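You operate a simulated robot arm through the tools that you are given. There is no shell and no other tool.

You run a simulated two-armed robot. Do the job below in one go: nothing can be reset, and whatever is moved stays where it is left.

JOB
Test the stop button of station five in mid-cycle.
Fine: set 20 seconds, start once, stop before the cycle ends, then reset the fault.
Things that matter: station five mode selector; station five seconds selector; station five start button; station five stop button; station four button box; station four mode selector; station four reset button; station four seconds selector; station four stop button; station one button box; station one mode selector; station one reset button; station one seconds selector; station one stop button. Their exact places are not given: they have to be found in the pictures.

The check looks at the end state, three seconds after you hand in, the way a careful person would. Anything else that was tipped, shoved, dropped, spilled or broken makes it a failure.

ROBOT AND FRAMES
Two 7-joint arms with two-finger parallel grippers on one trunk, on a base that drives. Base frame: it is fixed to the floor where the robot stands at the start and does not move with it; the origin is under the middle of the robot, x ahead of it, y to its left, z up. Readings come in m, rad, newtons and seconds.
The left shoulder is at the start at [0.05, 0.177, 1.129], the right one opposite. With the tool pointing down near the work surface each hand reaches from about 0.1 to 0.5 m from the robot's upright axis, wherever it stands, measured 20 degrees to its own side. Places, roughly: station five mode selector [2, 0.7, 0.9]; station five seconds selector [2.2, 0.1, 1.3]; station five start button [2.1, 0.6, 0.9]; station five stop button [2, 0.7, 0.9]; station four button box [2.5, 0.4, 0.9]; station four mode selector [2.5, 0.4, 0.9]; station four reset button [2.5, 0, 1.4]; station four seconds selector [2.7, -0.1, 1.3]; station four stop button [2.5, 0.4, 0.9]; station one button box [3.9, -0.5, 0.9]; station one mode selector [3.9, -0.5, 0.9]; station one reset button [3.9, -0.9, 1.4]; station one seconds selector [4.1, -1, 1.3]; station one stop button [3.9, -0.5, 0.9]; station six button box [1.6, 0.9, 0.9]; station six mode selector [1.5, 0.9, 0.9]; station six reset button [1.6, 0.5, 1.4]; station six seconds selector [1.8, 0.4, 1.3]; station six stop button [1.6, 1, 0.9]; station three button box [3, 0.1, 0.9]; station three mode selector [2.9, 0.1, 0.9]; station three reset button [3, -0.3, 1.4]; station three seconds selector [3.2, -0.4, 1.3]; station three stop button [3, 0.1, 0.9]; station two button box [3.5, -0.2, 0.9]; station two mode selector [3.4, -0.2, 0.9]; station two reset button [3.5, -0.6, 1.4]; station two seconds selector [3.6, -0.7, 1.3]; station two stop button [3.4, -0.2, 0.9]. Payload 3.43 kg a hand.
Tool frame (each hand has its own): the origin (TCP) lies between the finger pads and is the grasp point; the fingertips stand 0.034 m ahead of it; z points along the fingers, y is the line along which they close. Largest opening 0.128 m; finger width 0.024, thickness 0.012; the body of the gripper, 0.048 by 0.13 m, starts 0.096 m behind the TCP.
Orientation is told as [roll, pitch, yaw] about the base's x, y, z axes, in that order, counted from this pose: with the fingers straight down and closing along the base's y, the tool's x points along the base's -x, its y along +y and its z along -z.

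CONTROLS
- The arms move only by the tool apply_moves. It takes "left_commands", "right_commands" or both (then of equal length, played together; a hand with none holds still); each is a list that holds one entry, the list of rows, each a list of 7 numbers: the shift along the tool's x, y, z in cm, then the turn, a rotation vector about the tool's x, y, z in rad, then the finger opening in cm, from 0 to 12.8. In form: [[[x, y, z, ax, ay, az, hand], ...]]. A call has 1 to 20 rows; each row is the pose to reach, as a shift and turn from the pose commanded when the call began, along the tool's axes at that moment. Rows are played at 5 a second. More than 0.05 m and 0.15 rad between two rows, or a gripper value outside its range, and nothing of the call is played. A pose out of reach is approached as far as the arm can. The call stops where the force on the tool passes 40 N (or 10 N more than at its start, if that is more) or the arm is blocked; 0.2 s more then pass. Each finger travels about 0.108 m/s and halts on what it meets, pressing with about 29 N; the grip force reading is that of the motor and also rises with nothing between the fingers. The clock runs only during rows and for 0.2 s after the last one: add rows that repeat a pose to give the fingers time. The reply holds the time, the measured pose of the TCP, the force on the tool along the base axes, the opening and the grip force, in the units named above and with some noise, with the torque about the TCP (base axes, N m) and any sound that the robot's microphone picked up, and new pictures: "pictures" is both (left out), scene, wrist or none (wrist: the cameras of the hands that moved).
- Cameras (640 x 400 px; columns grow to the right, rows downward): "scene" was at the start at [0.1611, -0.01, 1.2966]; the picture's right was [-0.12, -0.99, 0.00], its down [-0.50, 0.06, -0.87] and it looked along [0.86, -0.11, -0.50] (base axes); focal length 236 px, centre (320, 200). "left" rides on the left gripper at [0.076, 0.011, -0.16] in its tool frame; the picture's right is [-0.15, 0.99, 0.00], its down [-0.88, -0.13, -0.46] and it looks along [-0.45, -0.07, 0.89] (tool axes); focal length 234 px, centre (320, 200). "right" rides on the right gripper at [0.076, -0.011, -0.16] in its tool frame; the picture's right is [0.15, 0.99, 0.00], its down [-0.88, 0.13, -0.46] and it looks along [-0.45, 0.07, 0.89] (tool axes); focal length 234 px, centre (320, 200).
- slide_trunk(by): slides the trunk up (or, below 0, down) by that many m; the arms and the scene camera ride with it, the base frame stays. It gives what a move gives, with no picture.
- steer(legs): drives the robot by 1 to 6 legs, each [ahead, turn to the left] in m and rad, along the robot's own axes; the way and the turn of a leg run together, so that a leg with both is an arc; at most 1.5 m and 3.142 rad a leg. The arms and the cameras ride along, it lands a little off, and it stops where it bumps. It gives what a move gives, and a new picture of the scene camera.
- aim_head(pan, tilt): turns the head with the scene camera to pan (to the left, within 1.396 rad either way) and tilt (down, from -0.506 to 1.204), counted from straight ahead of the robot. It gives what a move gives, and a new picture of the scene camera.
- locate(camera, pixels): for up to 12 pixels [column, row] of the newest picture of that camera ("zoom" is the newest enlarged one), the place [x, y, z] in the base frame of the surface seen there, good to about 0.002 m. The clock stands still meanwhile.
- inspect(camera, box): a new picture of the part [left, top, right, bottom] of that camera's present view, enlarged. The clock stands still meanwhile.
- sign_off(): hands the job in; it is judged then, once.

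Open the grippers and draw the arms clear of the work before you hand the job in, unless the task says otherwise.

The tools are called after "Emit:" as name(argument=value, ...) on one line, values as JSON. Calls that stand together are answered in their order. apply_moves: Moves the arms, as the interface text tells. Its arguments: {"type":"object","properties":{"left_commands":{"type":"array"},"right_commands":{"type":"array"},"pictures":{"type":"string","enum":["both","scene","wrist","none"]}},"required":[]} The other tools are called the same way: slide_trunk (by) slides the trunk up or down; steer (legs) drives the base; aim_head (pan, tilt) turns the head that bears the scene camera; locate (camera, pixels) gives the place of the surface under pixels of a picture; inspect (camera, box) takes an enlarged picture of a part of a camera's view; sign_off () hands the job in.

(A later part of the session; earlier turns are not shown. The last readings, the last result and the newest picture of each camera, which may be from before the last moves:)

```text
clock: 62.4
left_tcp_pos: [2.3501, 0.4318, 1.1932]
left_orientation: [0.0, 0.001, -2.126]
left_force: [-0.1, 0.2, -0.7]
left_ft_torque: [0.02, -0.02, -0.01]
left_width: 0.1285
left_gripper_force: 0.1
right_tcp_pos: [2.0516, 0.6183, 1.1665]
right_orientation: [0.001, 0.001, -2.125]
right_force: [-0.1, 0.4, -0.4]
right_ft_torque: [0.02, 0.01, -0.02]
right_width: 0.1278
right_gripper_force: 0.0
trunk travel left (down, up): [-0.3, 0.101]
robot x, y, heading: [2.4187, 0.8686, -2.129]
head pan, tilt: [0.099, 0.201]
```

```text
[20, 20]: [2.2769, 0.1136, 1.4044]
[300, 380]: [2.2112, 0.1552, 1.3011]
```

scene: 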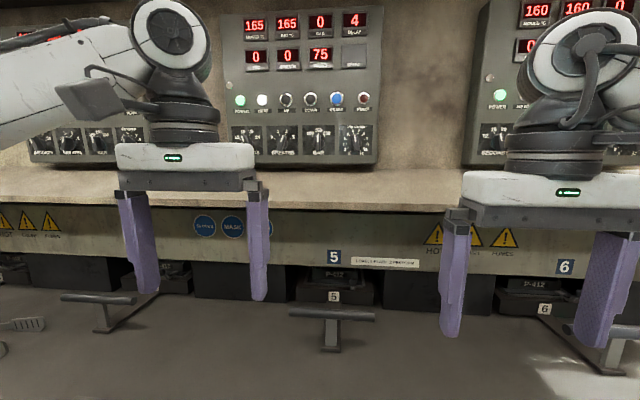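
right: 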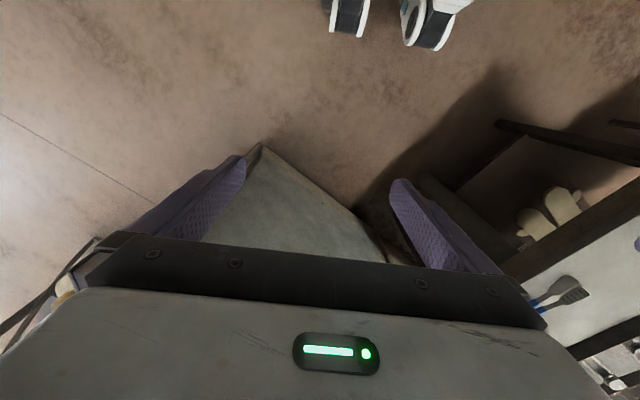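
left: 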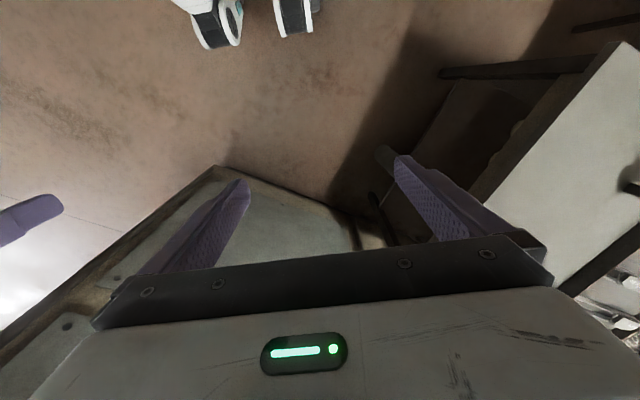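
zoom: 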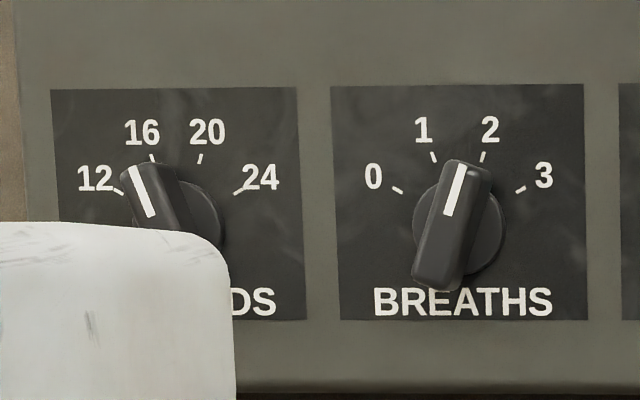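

The left gripper hides part of the SECONDS knob, but its tick marks and the similar BREATHS knob are visible; I measure these for geometry.

Emit:
locate(camera="zoom", pixels=[[119, 190], [152, 158], [200, 158], [239, 191], [142, 185], [160, 205], [455, 190], [460, 175], [432, 270], [400, 190], [432, 157], [520, 190]])

```text
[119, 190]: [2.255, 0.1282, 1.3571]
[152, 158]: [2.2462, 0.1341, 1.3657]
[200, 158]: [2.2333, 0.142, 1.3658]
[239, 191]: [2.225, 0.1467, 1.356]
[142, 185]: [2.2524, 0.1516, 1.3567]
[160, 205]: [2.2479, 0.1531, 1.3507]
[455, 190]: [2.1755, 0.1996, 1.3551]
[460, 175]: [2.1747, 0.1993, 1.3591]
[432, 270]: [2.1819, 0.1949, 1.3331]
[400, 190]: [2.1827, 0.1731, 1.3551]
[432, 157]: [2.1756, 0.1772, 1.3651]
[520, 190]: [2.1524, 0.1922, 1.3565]
```

Knob axis works out to u≈1.829, n≈1.300 (plate), z≈1.346; the bar sticks out 18 mm and steps are about 40°. I raise the left hand and tilt it to point horizontally at the panel, stopping about 17 cm short.

Emit:
apply_moves(left_commands=[[[0, 0.5, -1.9, 0, -0.131, 0, 12], [0, 1.0, -3.8, 0, -0.262, 0, 11], [0, 1.5, -5.7, 0, -0.393, 0, 10], [0, 2.0, -7.6, 0, -0.523, 0, 9], [0, 2.5, -9.5, 0, -0.654, 0, 8], [-1, 3.0, -11.4, 0, -0.785, 0, 7], [-2, 3.5, -13.3, 0, -0.916, 0, 6], [-3, 4.0, -15.3, 0, -1.047, 0, 5], [-4, 4.6, -15.3, 0, -1.178, 0, 5], [-5, 5.1, -15.3, 0, -1.309, 0, 5], [-6, 5.6, -15.3, 0, -1.44, 0, 5], [-7, 6.1, -15.3, 0, -1.571, 0, 5], [-8.5, 6.1, -15.3, 0, -1.571, 0, 5], [-10, 6.1, -15.3, 0, -1.571, 0, 5]]])

```text
clock: 65.4
left_tcp_pos: [2.3491, 0.3144, 1.3467]
left_orientation: [-2.86, -1.57, 0.738]
left_force: [-0.6, 0.4, -0.5]
left_ft_torque: [0.02, 0.0, 0.0]
left_width: 0.0499
left_gripper_force: 0.1
right_tcp_pos: [2.0509, 0.6204, 1.1662]
right_orientation: [0.001, 0.0, -2.125]
right_force: [-1.2, -0.2, -0.9]
right_ft_torque: [0.0, -0.02, -0.01]
right_width: 0.1279
right_gripper_force: 0.1
trunk travel left (down, up): [-0.3, 0.101]
robot x, y, heading: [2.4157, 0.8687, -2.127]
head pan, tilt: [0.099, 0.201]
```

scene: 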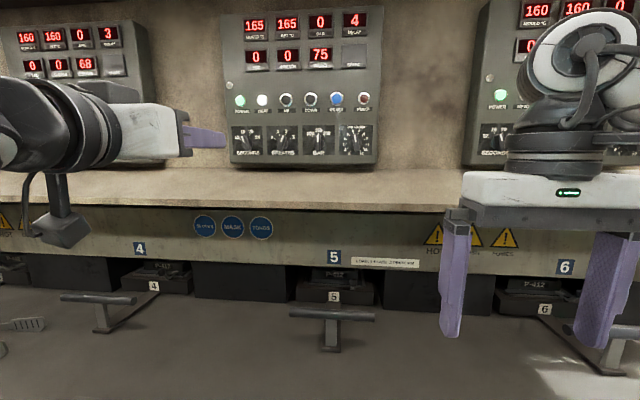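
left: 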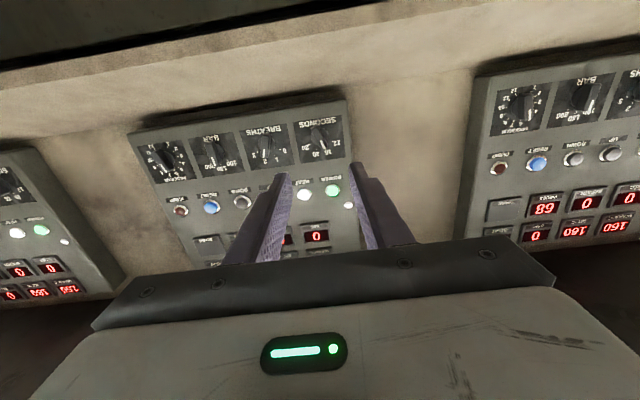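

The left hand now points at the panel with TCP at u≈1.828, n≈1.507, z≈1.347. The knob is unobstructed in the scene at (246,138), so I zoom in to confirm its place.

Emit:
inspect(camera="scene", box=[225, 118, 265, 158])

Emit:
inspect(camera="left", box=[260, 100, 380, 220])

```text
10.00 times, centred on (245, 138) of scene
```

zoom: 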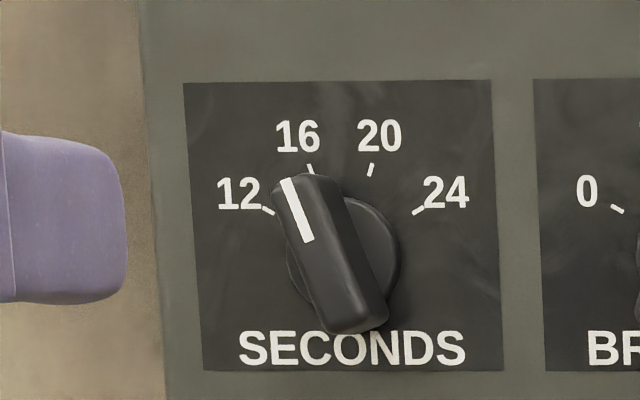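

```text
3.33 times, centred on (320, 160) of left
```

zoom: 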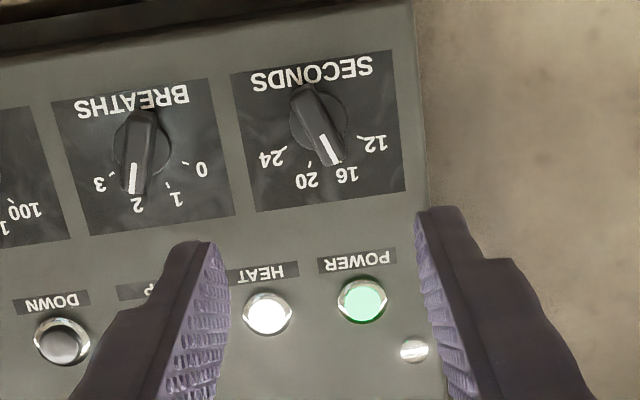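

I measure the knob's bar itself (ends and edges) in a fresh scene zoom.

Emit:
inspect(camera="scene", box=[225, 118, 265, 158])

Emit:
locate(camera="zoom", pixels=[[310, 190], [345, 310], [325, 250], [295, 250], [360, 250], [385, 230], [385, 270], [310, 168], [370, 170], [420, 209], [268, 211], [340, 325]])

```text
10.00 times, centred on (245, 138) of scene
```

zoom: 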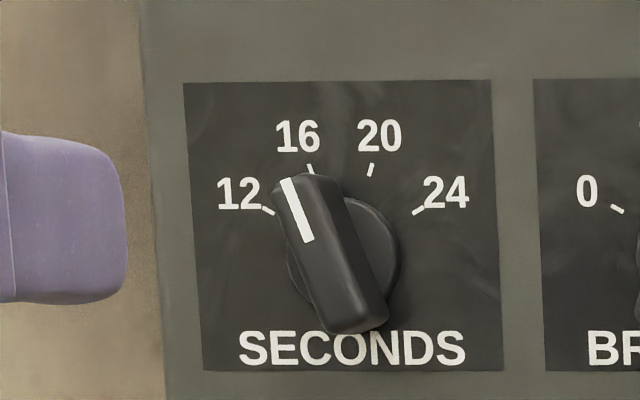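

```text
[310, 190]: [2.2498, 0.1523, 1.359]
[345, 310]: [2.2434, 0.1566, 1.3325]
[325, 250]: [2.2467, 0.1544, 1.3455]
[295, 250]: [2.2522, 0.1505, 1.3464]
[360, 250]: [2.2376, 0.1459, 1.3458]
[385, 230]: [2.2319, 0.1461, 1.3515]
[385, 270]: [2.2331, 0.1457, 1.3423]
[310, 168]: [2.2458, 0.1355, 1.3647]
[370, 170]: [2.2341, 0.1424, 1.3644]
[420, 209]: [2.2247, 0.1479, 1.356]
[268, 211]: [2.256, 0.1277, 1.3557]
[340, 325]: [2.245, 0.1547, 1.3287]
```

The bar centre is at u≈1.828, z≈1.346, tilted about 20° to the left. I turn the hand to match, narrow the opening to 4 cm and approach to about 2.5 cm before the knob.

Emit:
apply_moves(left_commands=[[[0.1, 0, 2, 0, 0, -0.12, 4], [0.1, 0, 4, 0, 0, -0.24, 4], [0.1, 0, 6, 0, 0, -0.35, 4], [0.1, 0, 8, 0, 0, -0.35, 4], [0.1, 0, 10, 0, 0, -0.35, 4], [0.1, 0, 12, 0, 0, -0.35, 4], [0.1, 0, 13, 0, 0, -0.35, 4]]])

Emit:
inspect(camera="scene", box=[205, 108, 285, 168])

Emit:
inspect(camera="left", box=[220, 100, 420, 260])

```text
clock: 67.0
left_tcp_pos: [2.2819, 0.2024, 1.3449]
left_orientation: [-1.571, -1.219, -0.553]
left_force: [-0.3, -0.4, 0.0]
left_ft_torque: [0.0, 0.02, 0.01]
left_width: 0.0398
left_gripper_force: 0.1
right_tcp_pos: [2.0509, 0.6208, 1.1657]
right_orientation: [0.0, 0.0, -2.125]
right_force: [0.3, 0.3, -0.2]
right_ft_torque: [0.02, -0.01, -0.01]
right_width: 0.1279
right_gripper_force: 0.1
trunk travel left (down, up): [-0.3, 0.101]
robot x, y, heading: [2.4123, 0.8699, -2.126]
head pan, tilt: [0.099, 0.201]
```

scene: 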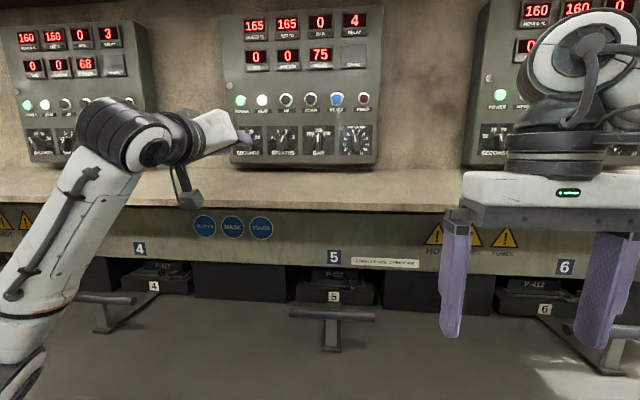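
left: 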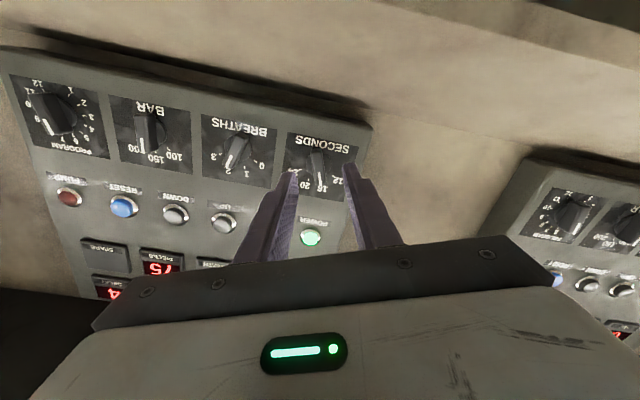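

```text
6.67 times, centred on (245, 138) of scene
```

zoom: 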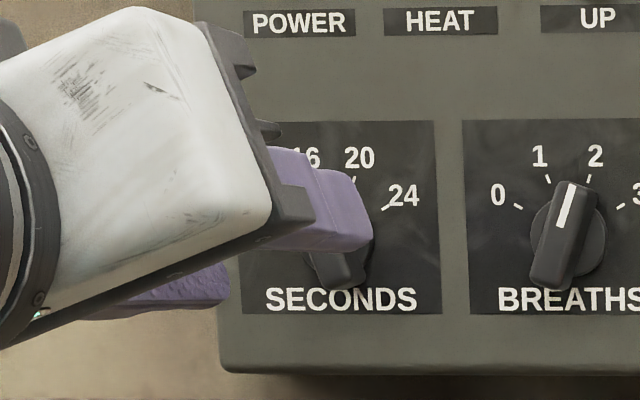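

```text
2.50 times, centred on (320, 180) of left
```

zoom: 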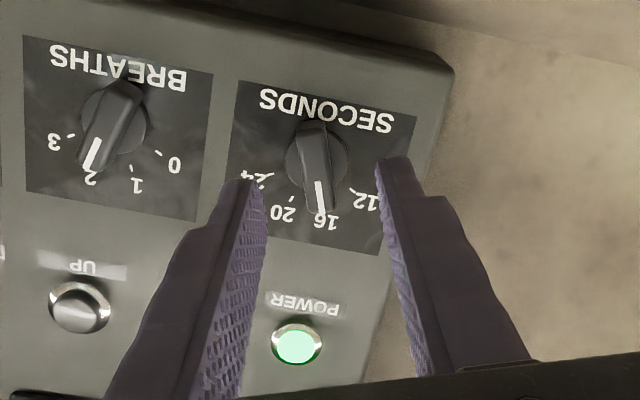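

The fingers straddle the bar well (bar midway between tips at about (317,160) in the zoom). I correct 2.5 mm sideways, advance 3.5 cm and close on the bar.

Emit:
apply_moves(left_commands=[[[0, -0.25, 1.2, 0, 0, 0, 4], [0, -0.25, 2.4, 0, 0, 0, 4], [0, -0.25, 3.5, 0, 0, 0, 4], [0, -0.25, 3.5, 0, 0, 0, 2.5], [0, -0.25, 3.5, 0, 0, 0, 1.0], [0, -0.25, 3.5, 0, 0, 0, 0.5], [0, -0.25, 3.5, 0, 0, 0, 0.5]]])

Emit:
inspect(camera="left", box=[220, 100, 420, 260])

```text
clock: 68.6
left_tcp_pos: [2.2598, 0.1746, 1.3456]
left_orientation: [-1.57, -1.219, -0.555]
left_force: [3.5, -1.8, -1.1]
left_ft_torque: [0.11, -0.09, 0.07]
left_width: 0.0118
left_gripper_force: 45.4
right_tcp_pos: [2.0522, 0.6201, 1.1647]
right_orientation: [-0.001, 0.0, -2.126]
right_force: [-0.1, 0.4, 0.5]
right_ft_torque: [-0.01, -0.01, 0.03]
right_width: 0.1281
right_gripper_force: 0.0
trunk travel left (down, up): [-0.3, 0.101]
robot x, y, heading: [2.4162, 0.8679, -2.125]
head pan, tilt: [0.099, 0.201]
```

scene: 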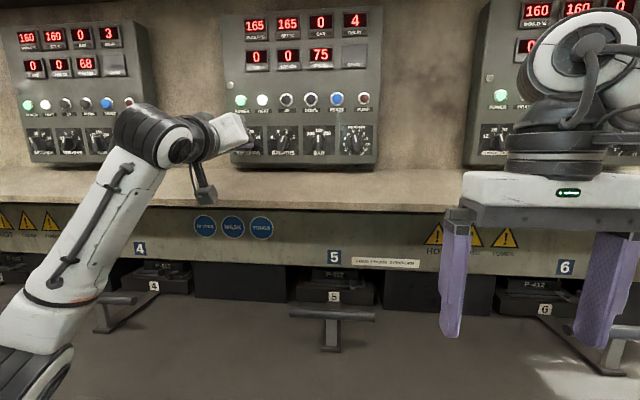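
left: 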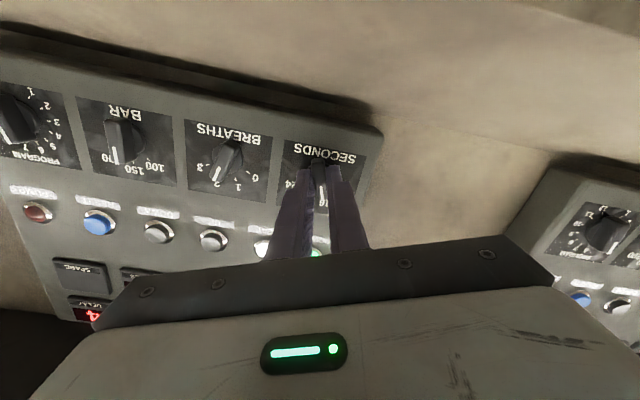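

```text
2.50 times, centred on (320, 180) of left
```

zoom: 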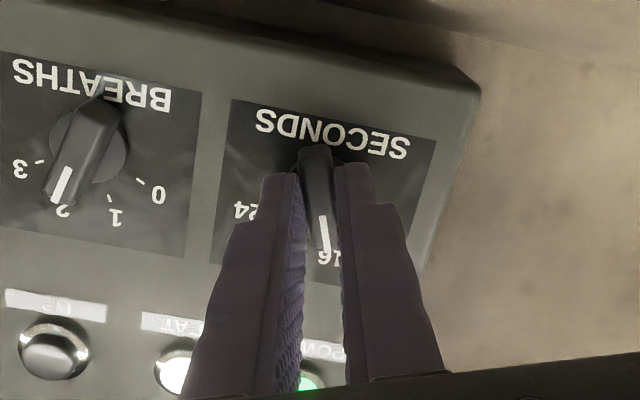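

The fingers grip the bar (11.8 mm, light side force). I turn the hand 40° clockwise about the tool axis, to bring the pointer from 16 to 20.

Emit:
apply_moves(left_commands=[[[0, 0.1, 0, 0, 0, 0.12, 0.5], [0, 0.1, 0, 0, 0, 0.24, 0.5], [0, 0.1, 0, 0, 0, 0.36, 0.5], [0, 0.1, 0, 0, 0, 0.48, 0.5], [0, 0.1, 0, 0, 0, 0.6, 0.5], [0, 0.1, 0, 0, 0, 0.7, 0.5], [0, 0.1, 0, 0, 0, 0.7, 0.5]]])

Emit:
inspect(camera="left", box=[220, 100, 420, 260])

Emit:
inspect(camera="scene", box=[205, 108, 285, 168])

```text
clock: 70.2
left_tcp_pos: [2.2635, 0.1748, 1.3447]
left_orientation: [1.572, -1.22, 2.588]
left_force: [3.6, -2.9, 0.2]
left_ft_torque: [-0.26, 0.12, 0.07]
left_width: 0.0118
left_gripper_force: 44.9
right_tcp_pos: [2.0523, 0.6206, 1.1649]
right_orientation: [0.0, 0.0, -2.124]
right_force: [0.3, -0.3, -0.2]
right_ft_torque: [-0.01, 0.0, 0.02]
right_width: 0.128
right_gripper_force: 0.1
trunk travel left (down, up): [-0.3, 0.101]
robot x, y, heading: [2.4145, 0.8661, -2.13]
head pan, tilt: [0.099, 0.201]
```

scene: 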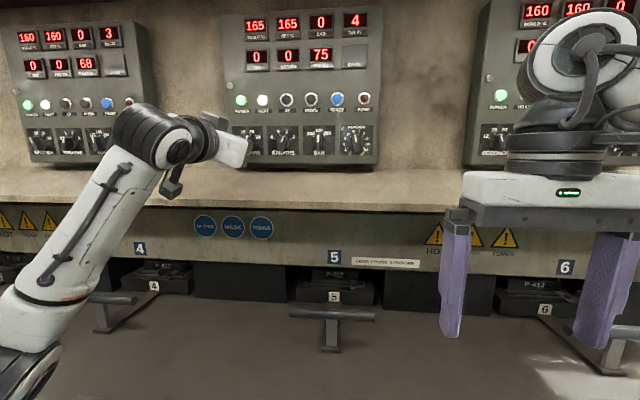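
left: 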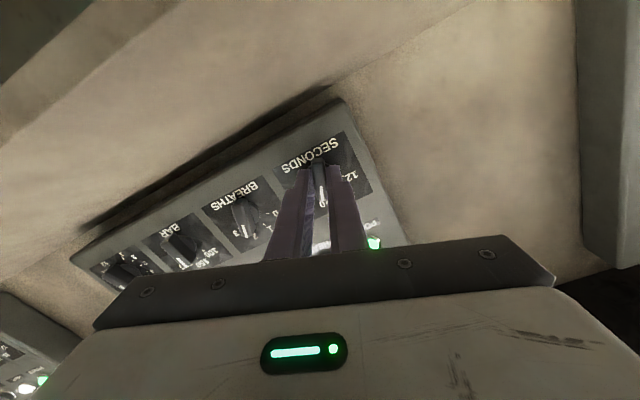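

```text
2.50 times, centred on (320, 180) of left
```

zoom: 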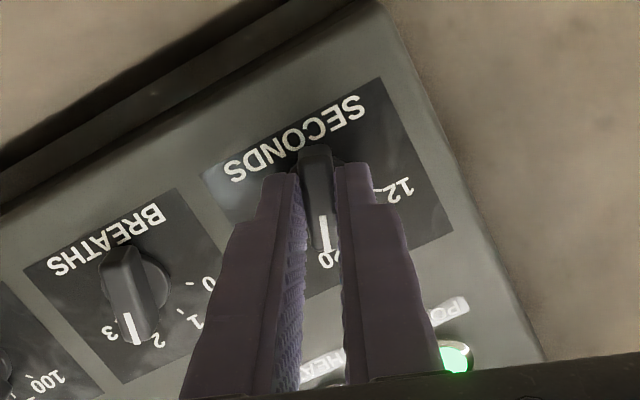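

```text
6.67 times, centred on (245, 138) of scene
```

zoom: 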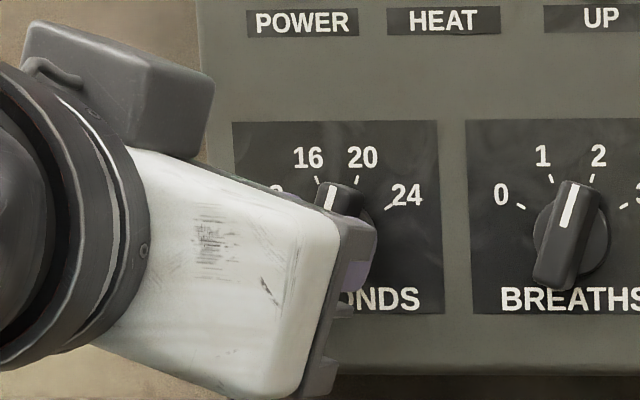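

The pointer now stands at 20 ("20" under the tip in the wrist view). I open the fingers and back straight out about 14 cm.

Emit:
apply_moves(left_commands=[[[0, 0, 0, 0, 0, 0, 2.5], [0, 0, 0, 0, 0, 0, 4], [0, 0, 0, 0, 0, 0, 4], [0, 0, -2, 0, 0, 0, 4], [0, 0, -4, 0, 0, 0, 4], [0, 0, -7, 0, 0, 0, 4], [0, 0, -10, 0, 0, 0, 4], [0, 0, -14, 0, 0, 0, 4]]])

Emit:
inspect(camera="scene", box=[205, 0, 405, 168])

Emit:
inspect(camera="left", box=[220, 80, 420, 240])

```text
clock: 72.0
left_tcp_pos: [2.3366, 0.2952, 1.3443]
left_orientation: [1.57, -1.221, 2.589]
left_force: [0.2, -0.5, 0.2]
left_ft_torque: [0.02, 0.02, -0.01]
left_width: 0.04
left_gripper_force: 0.0
right_tcp_pos: [2.0503, 0.6205, 1.1655]
right_orientation: [0.0, -0.001, -2.127]
right_force: [0.0, 0.6, -0.2]
right_ft_torque: [0.02, 0.02, -0.01]
right_width: 0.128
right_gripper_force: 0.1
trunk travel left (down, up): [-0.3, 0.101]
robot x, y, heading: [2.414, 0.8684, -2.128]
head pan, tilt: [0.099, 0.201]
```

scene: 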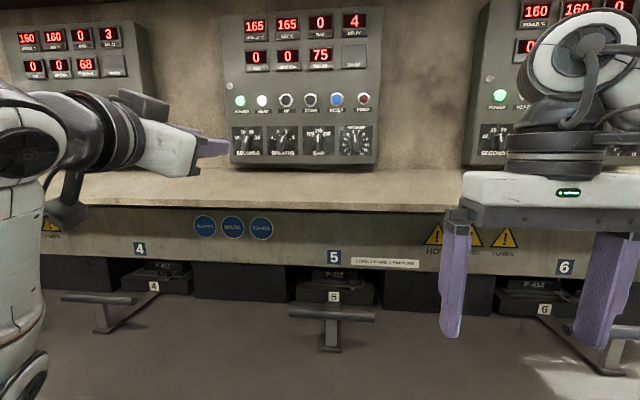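
left: 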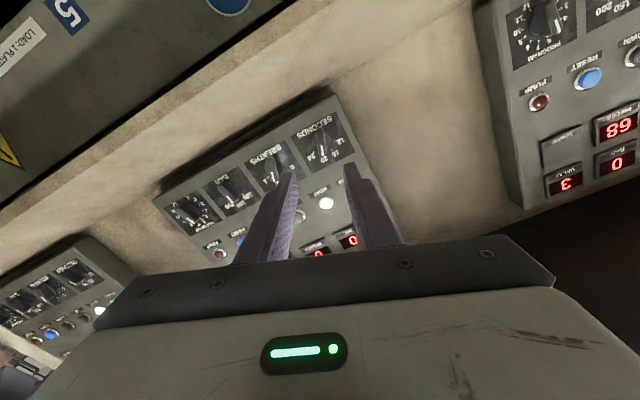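

```text
2.38 times, centred on (305, 84) of scene
```

zoom: 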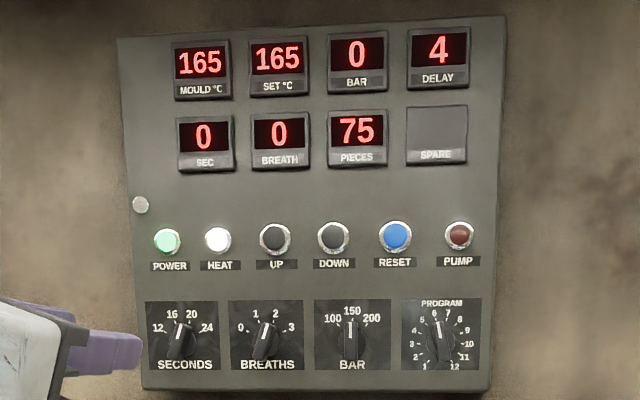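

```text
2.50 times, centred on (320, 160) of left
```

zoom: 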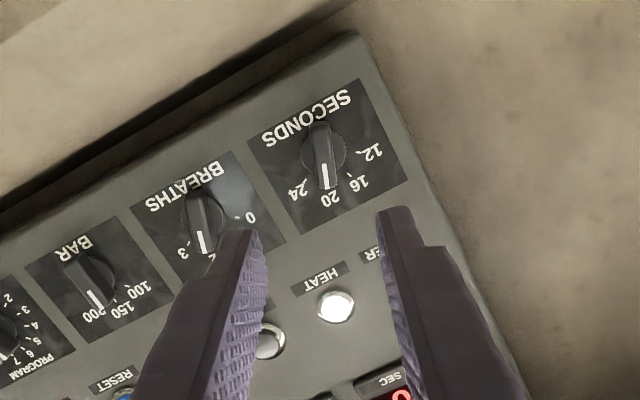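

SECONDS reads 20 in both views and nothing else on the panel changed. Now I aim the head at station five's button box to measure START and STOP.

Emit:
aim_head(pan=-0.25, tilt=0.85)

```text
clock: 73.0
left_tcp_pos: [2.3363, 0.2942, 1.3457]
left_orientation: [1.571, -1.223, 2.585]
left_force: [-0.6, 0.5, 0.2]
left_ft_torque: [0.01, 0.0, 0.01]
left_width: 0.0399
left_gripper_force: 0.0
right_tcp_pos: [2.0521, 0.6207, 1.1658]
right_orientation: [0.0, 0.0, -2.125]
right_force: [-0.7, 0.8, 0.6]
right_ft_torque: [0.03, 0.0, 0.04]
right_width: 0.1282
right_gripper_force: 0.0
trunk travel left (down, up): [-0.3, 0.101]
robot x, y, heading: [2.4159, 0.8657, -2.126]
head pan, tilt: [-0.25, 0.85]
```

scene: 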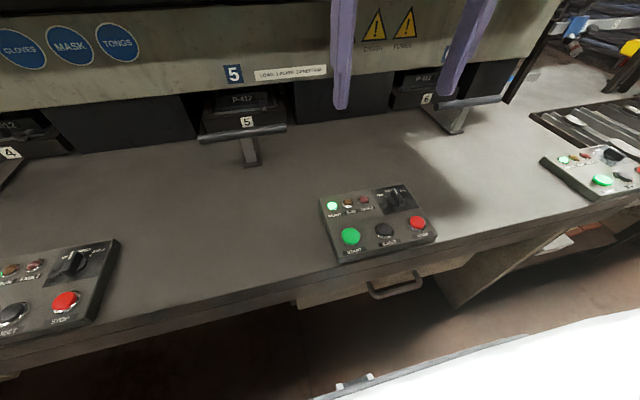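

The box is clear at (377,223): START (351,236), EJECT (384,229), STOP (418,222), selector (393,197). I zoom and measure each.

Emit:
inspect(camera="scene", box=[310, 175, 450, 265])

Emit:
locate(camera="scene", pixels=[[351, 236], [345, 236], [357, 236], [351, 230], [418, 222], [412, 222], [424, 222], [384, 229], [393, 195], [395, 205], [332, 206], [340, 250]])

```text
4.44 times, centred on (380, 220) of scene
```

zoom: 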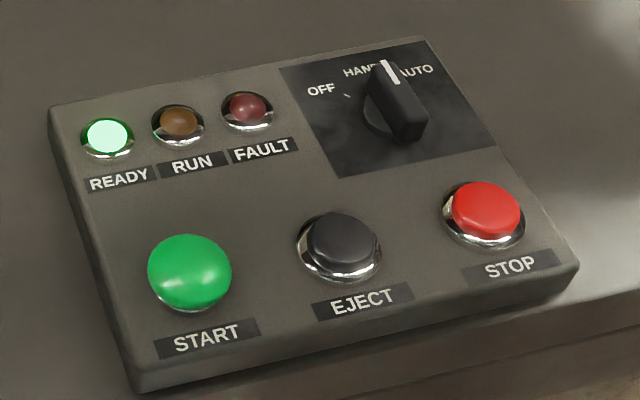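

```text
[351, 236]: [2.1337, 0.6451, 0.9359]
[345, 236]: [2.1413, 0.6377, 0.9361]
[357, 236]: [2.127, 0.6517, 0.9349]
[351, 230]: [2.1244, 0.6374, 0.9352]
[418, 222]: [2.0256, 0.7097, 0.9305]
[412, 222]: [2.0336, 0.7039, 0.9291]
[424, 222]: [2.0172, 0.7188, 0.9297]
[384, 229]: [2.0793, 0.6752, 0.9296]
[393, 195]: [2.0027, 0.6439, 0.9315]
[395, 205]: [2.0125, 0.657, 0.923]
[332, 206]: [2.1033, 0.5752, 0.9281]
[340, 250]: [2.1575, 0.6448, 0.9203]
```

START's top is at (2.134, 0.645, 0.936) and STOP's at (2.026, 0.710, 0.931). I close the right fingers and move them to 4 cm above START.

Emit:
apply_moves(right_commands=[[[1.6, 1.4, 1, 0, 0, 0, 9], [3.2, 2.8, 2, 0, 0, 0, 5], [4.8, 4.3, 4, 0, 0, 0, 2], [6.4, 5.7, 6, 0, 0, 0, 0], [6.4, 5.7, 9, 0, 0, 0, 0], [6.4, 5.7, 12, 0, 0, 0, 0], [6.4, 5.7, 14, 0, 0, 0, 0], [6.4, 5.7, 15.5, 0, 0, 0, 0], [6.4, 5.7, 15.5, 0, 0, 0, 0]]])

Emit:
inspect(camera="right", box=[200, 80, 440, 260])

```text
clock: 75.0
left_tcp_pos: [2.3352, 0.295, 1.3441]
left_orientation: [1.57, -1.223, 2.587]
left_force: [0.9, 0.2, -0.5]
left_ft_torque: [-0.02, 0.0, -0.01]
left_width: 0.0398
left_gripper_force: 0.1
right_tcp_pos: [2.1332, 0.644, 1.0103]
right_orientation: [0.0, 0.0, -2.127]
right_force: [-0.1, -0.8, 0.4]
right_ft_torque: [-0.03, 0.0, -0.01]
right_width: 0.0001
right_gripper_force: 29.0
trunk travel left (down, up): [-0.3, 0.101]
robot x, y, heading: [2.4151, 0.8698, -2.125]
head pan, tilt: [-0.25, 0.85]
```

scene: 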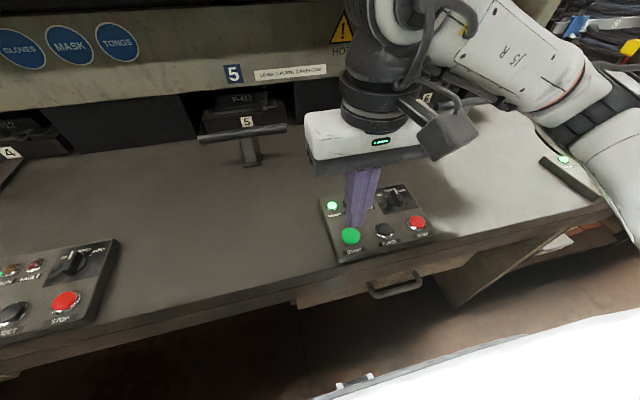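
right: 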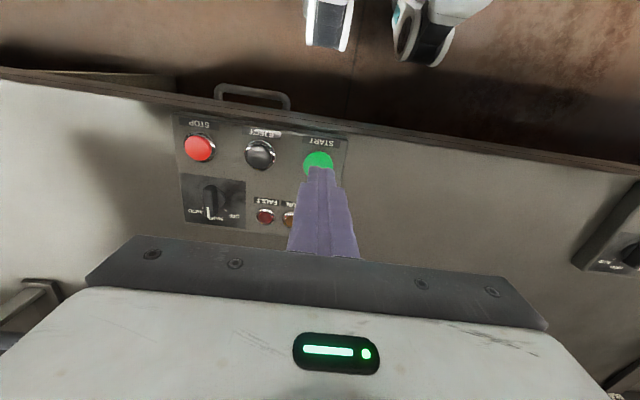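

```text
2.22 times, centred on (320, 170) of right
```

zoom: 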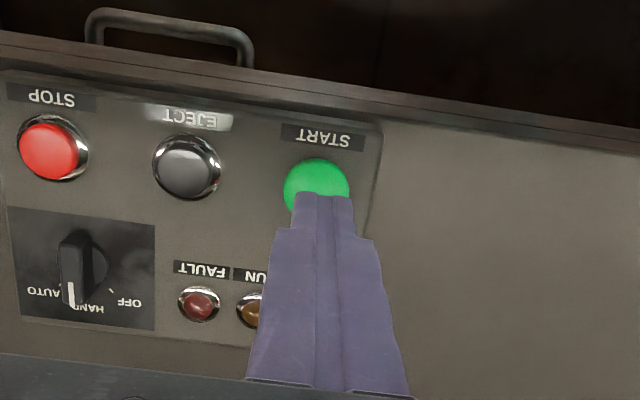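

The closed fingertips are centred over START (TCP (2.133, 0.644), target (2.134, 0.645)), RUN lamp dark. I press START once, about 6 mm, and lift off again.

Emit:
apply_moves(right_commands=[[[0, 0, 2, 0, 0, 0, 0], [0, 0, 3.4, 0, 0, 0, 0], [0, 0, 4.0, 0, 0, 0, 0], [0, 0, 4.3, 0, 0, 0, 0], [0, 0, 4.6, 0, 0, 0, 0], [0, 0, 4.6, 0, 0, 0, 0], [0, 0, 3.0, 0, 0, 0, 0], [0, 0, 1.0, 0, 0, 0, 0], [0, 0, 0, 0, 0, 0, 0]]])

Emit:
inspect(camera="scene", box=[180, 60, 460, 265])

Emit:
inspect(camera="right", box=[160, 80, 400, 260])

```text
clock: 77.0
left_tcp_pos: [2.3362, 0.2944, 1.3459]
left_orientation: [1.571, -1.222, 2.587]
left_force: [-0.7, 0.0, 0.3]
left_ft_torque: [0.01, -0.01, 0.03]
left_width: 0.0397
left_gripper_force: 0.1
right_tcp_pos: [2.1331, 0.6447, 1.0099]
right_orientation: [0.0, 0.0, -2.126]
right_force: [0.4, 0.0, 0.3]
right_ft_torque: [-0.02, -0.03, -0.01]
right_width: 0.0
right_gripper_force: 29.3
trunk travel left (down, up): [-0.3, 0.101]
robot x, y, heading: [2.4127, 0.8668, -2.125]
head pan, tilt: [-0.25, 0.85]
heard: click
```

scene: 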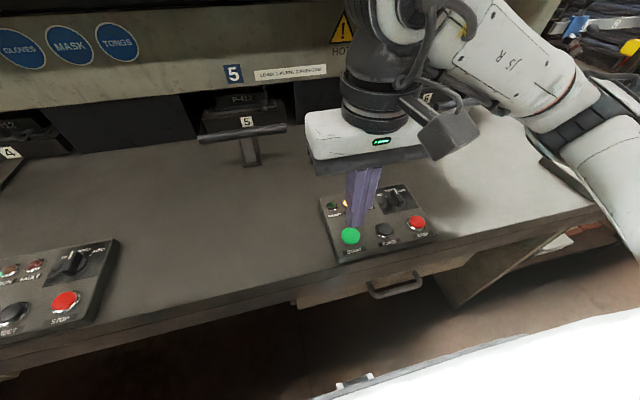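
right: 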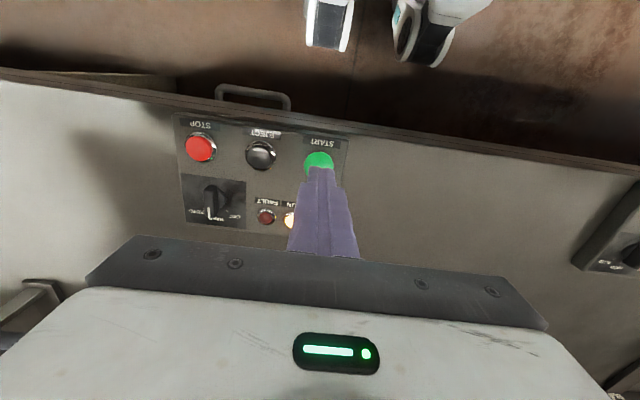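

```text
1.95 times, centred on (320, 162) of scene
```

zoom: 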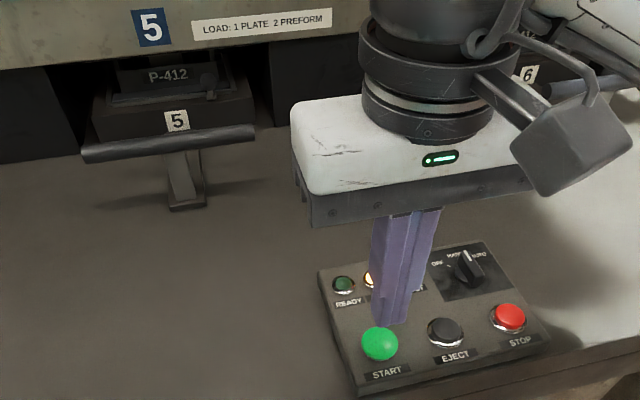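

```text
2.22 times, centred on (280, 170) of right
```

zoom: 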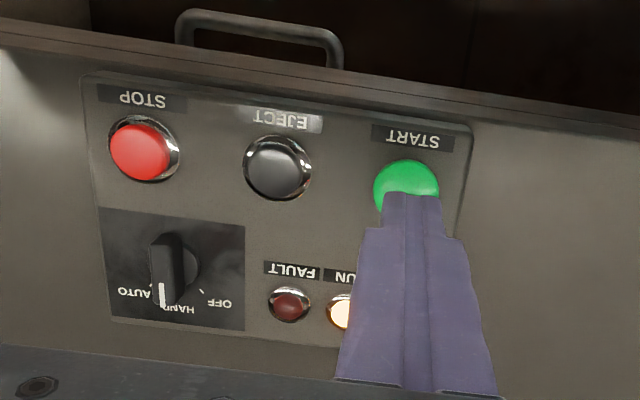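

RUN is lit, READY off, and one click was heard, so the cycle is running. I move the right hand over to hover above STOP, well clear of EJECT.

Emit:
apply_moves(right_commands=[[[0, -3.2, 0, 0, 0, 0, 0], [0, -6.4, 0, 0, 0, 0, 0], [0, -9.6, 0, 0, 0, 0, 0], [-0.1, -12.0, 0, 0, 0, 0, 0], [-0.2, -12.6, 0, 0, 0, 0, 0], [-0.2, -12.6, 0, 0, 0, 0, 0]]])

Emit:
aim_head(pan=0.0, tilt=0.45)

Emit:
inspect(camera="scene", box=[190, 0, 510, 200])

Emit:
inspect(camera="right", box=[200, 80, 440, 260])

```text
clock: 78.4
left_tcp_pos: [2.3355, 0.2941, 1.3448]
left_orientation: [1.57, -1.222, 2.585]
left_force: [-0.4, -0.4, 0.2]
left_ft_torque: [-0.03, 0.01, -0.01]
left_width: 0.0397
left_gripper_force: 0.0
right_tcp_pos: [2.0242, 0.7094, 1.0102]
right_orientation: [0.0, -0.001, -2.127]
right_force: [0.0, -0.6, 1.0]
right_ft_torque: [-0.01, -0.04, 0.0]
right_width: 0.0001
right_gripper_force: 29.5
trunk travel left (down, up): [-0.3, 0.101]
robot x, y, heading: [2.4127, 0.8684, -2.127]
head pan, tilt: [-0.25, 0.85]
```

scene: 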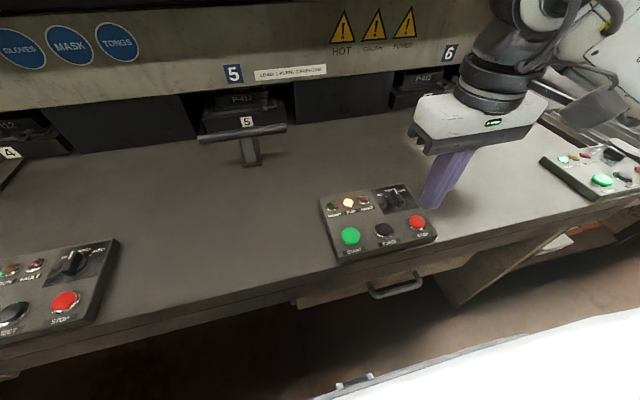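
right: 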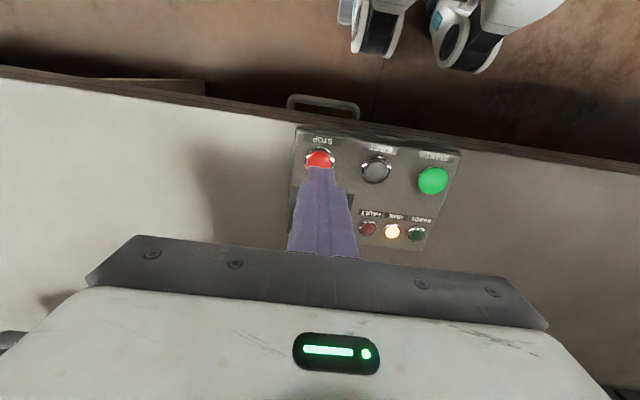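

```text
clock: 79.3
left_tcp_pos: [2.3361, 0.2938, 1.3467]
left_orientation: [1.571, -1.222, 2.586]
left_force: [0.0, 0.2, 0.3]
left_ft_torque: [0.03, 0.01, 0.05]
left_width: 0.0398
left_gripper_force: 0.0
right_tcp_pos: [2.0243, 0.7095, 1.0125]
right_orientation: [-0.001, 0.0, -2.126]
right_force: [0.2, -0.2, -0.5]
right_ft_torque: [-0.01, -0.01, 0.01]
right_width: 0.0
right_gripper_force: 28.7
trunk travel left (down, up): [-0.3, 0.101]
robot x, y, heading: [2.4147, 0.8713, -2.122]
head pan, tilt: [0.0, 0.45]
```

scene: 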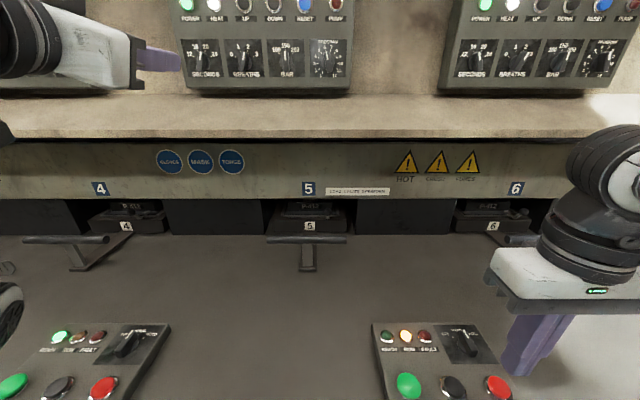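

```text
2.00 times, centred on (350, 100) of scene
```

zoom: 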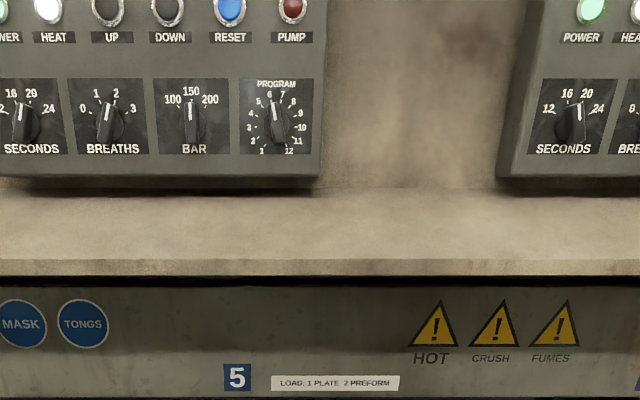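

```text
2.22 times, centred on (320, 170) of right
```

zoom: 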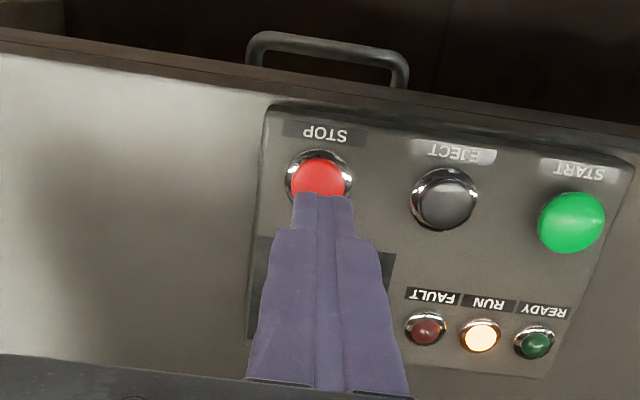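

RUN is still lit and the right fingertips are centred over STOP. I tilt the head up briefly to read the SEC display before stopping.

Emit:
aim_head(pan=0.0, tilt=0.2)

Emit:
inspect(camera="scene", box=[160, 0, 380, 150])

```text
clock: 80.0
left_tcp_pos: [2.3354, 0.2938, 1.3449]
left_orientation: [1.572, -1.222, 2.587]
left_force: [-0.5, -0.6, -0.7]
left_ft_torque: [-0.03, -0.03, -0.02]
left_width: 0.0399
left_gripper_force: 0.0
right_tcp_pos: [2.0253, 0.7084, 1.0107]
right_orientation: [-0.001, 0.002, -2.125]
right_force: [0.0, -0.2, 0.3]
right_ft_torque: [0.01, -0.01, 0.02]
right_width: 0.0
right_gripper_force: 28.9
trunk travel left (down, up): [-0.3, 0.101]
robot x, y, heading: [2.4147, 0.8659, -2.127]
head pan, tilt: [0.0, 0.201]
```

scene: 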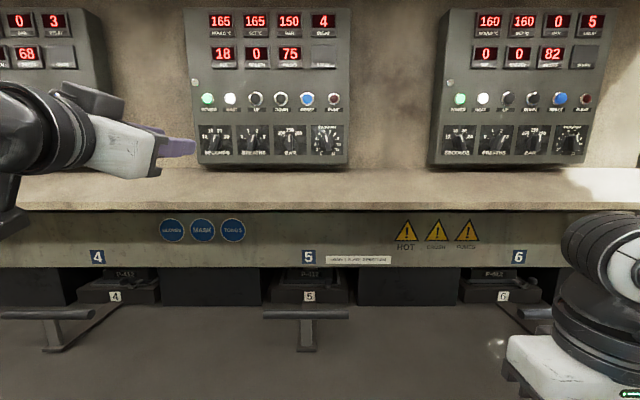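

```text
2.67 times, centred on (270, 75) of scene
```

zoom: 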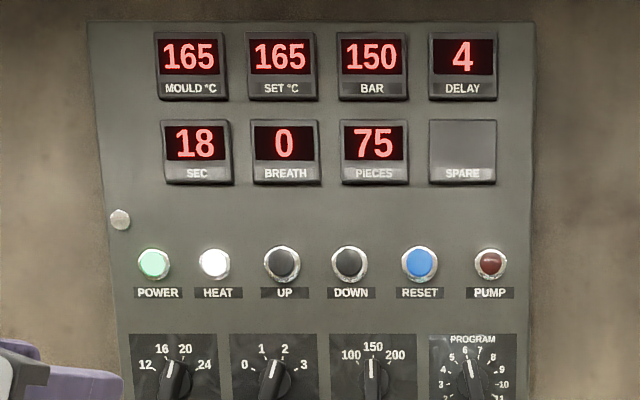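

SEC shows 18 and BAR 150: the press is closed and counting down, so this is mid-cycle. I press STOP about 6 mm and lift off.

Emit:
apply_moves(right_commands=[[[0.05, 0.05, 2.5, 0, 0, 0, 0], [0.05, 0.05, 4.2, 0, 0, 0, 0], [0.05, 0.05, 4.7, 0, 0, 0, 0], [0.05, 0.05, 5.0, 0, 0, 0, 0], [0.05, 0.05, 5.2, 0, 0, 0, 0], [0.05, 0.05, 5.2, 0, 0, 0, 0], [0.05, 0.05, 3.5, 0, 0, 0, 0], [0, 0, 1.5, 0, 0, 0, 0], [0, 0, 0, 0, 0, 0, 0]]])

Emit:
inspect(camera="scene", box=[160, 0, 380, 150])

Emit:
inspect(camera="right", box=[200, 80, 440, 260])

```text
clock: 82.0
left_tcp_pos: [2.3357, 0.2931, 1.3451]
left_orientation: [1.57, -1.222, 2.589]
left_force: [0.2, -0.3, 0.2]
left_ft_torque: [-0.02, -0.01, 0.03]
left_width: 0.0397
left_gripper_force: 0.1
right_tcp_pos: [2.0254, 0.7087, 1.0104]
right_orientation: [-0.001, 0.002, -2.126]
right_force: [0.2, 1.1, 0.3]
right_ft_torque: [-0.03, -0.04, -0.02]
right_width: 0.0002
right_gripper_force: 29.4
trunk travel left (down, up): [-0.3, 0.101]
robot x, y, heading: [2.4149, 0.8714, -2.128]
head pan, tilt: [0.0, 0.201]
heard: click
```

scene: 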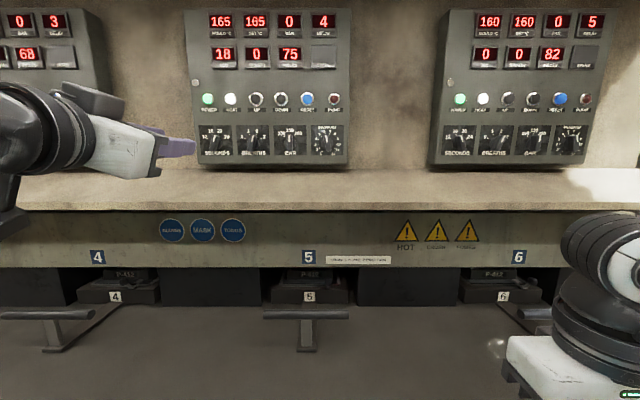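
right: 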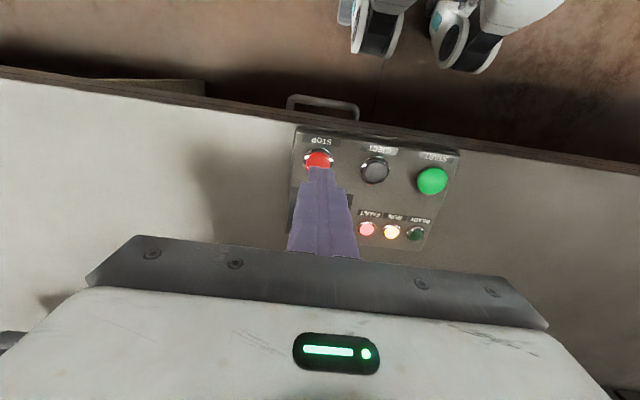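

```text
2.67 times, centred on (270, 75) of scene
```

zoom: 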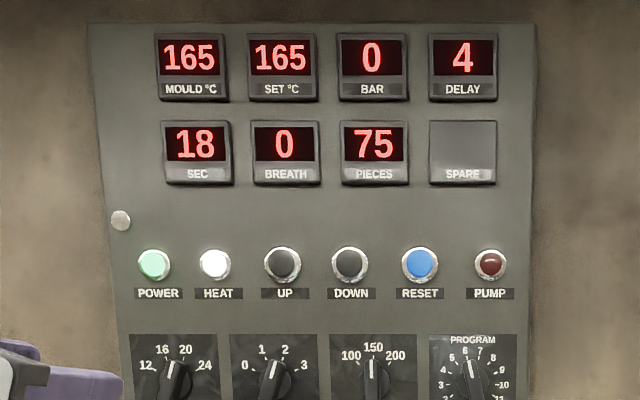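

```text
2.22 times, centred on (320, 170) of right
```

zoom: 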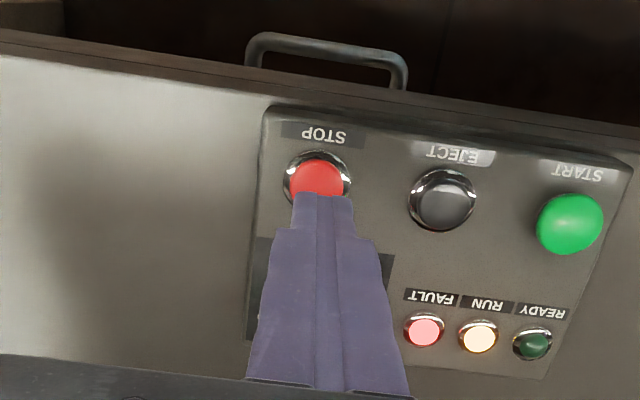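

FAULT is lit, BAR fell to 0 and SEC froze at 18: the stop worked; RUN is still lit while the press opens. I measure the RESET button in the scene view at (306,99).

Emit:
inspect(camera="scene", box=[276, 79, 346, 119])

Emit:
locate(camera="scene", pixels=[[306, 99], [304, 99], [308, 99], [306, 97], [306, 101], [334, 99], [280, 99], [320, 110], [320, 90]])

```text
9.14 times, centred on (311, 99) of scene
```

zoom: 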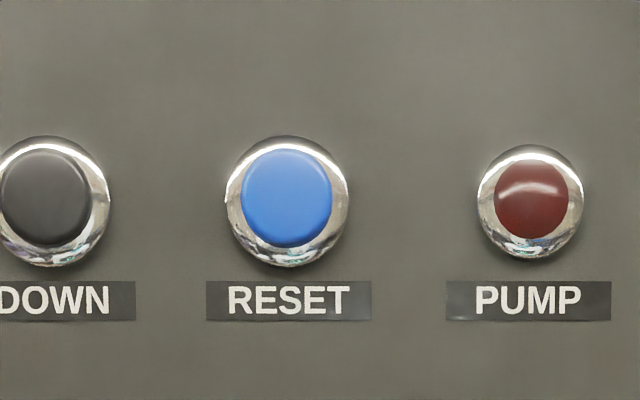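

```text
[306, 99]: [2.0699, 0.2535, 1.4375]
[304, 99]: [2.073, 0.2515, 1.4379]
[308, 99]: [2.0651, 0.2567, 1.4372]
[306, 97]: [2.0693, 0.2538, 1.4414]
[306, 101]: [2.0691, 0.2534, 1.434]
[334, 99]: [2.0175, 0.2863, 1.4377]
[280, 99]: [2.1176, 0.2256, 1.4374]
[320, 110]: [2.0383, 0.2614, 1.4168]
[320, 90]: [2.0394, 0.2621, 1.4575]
```

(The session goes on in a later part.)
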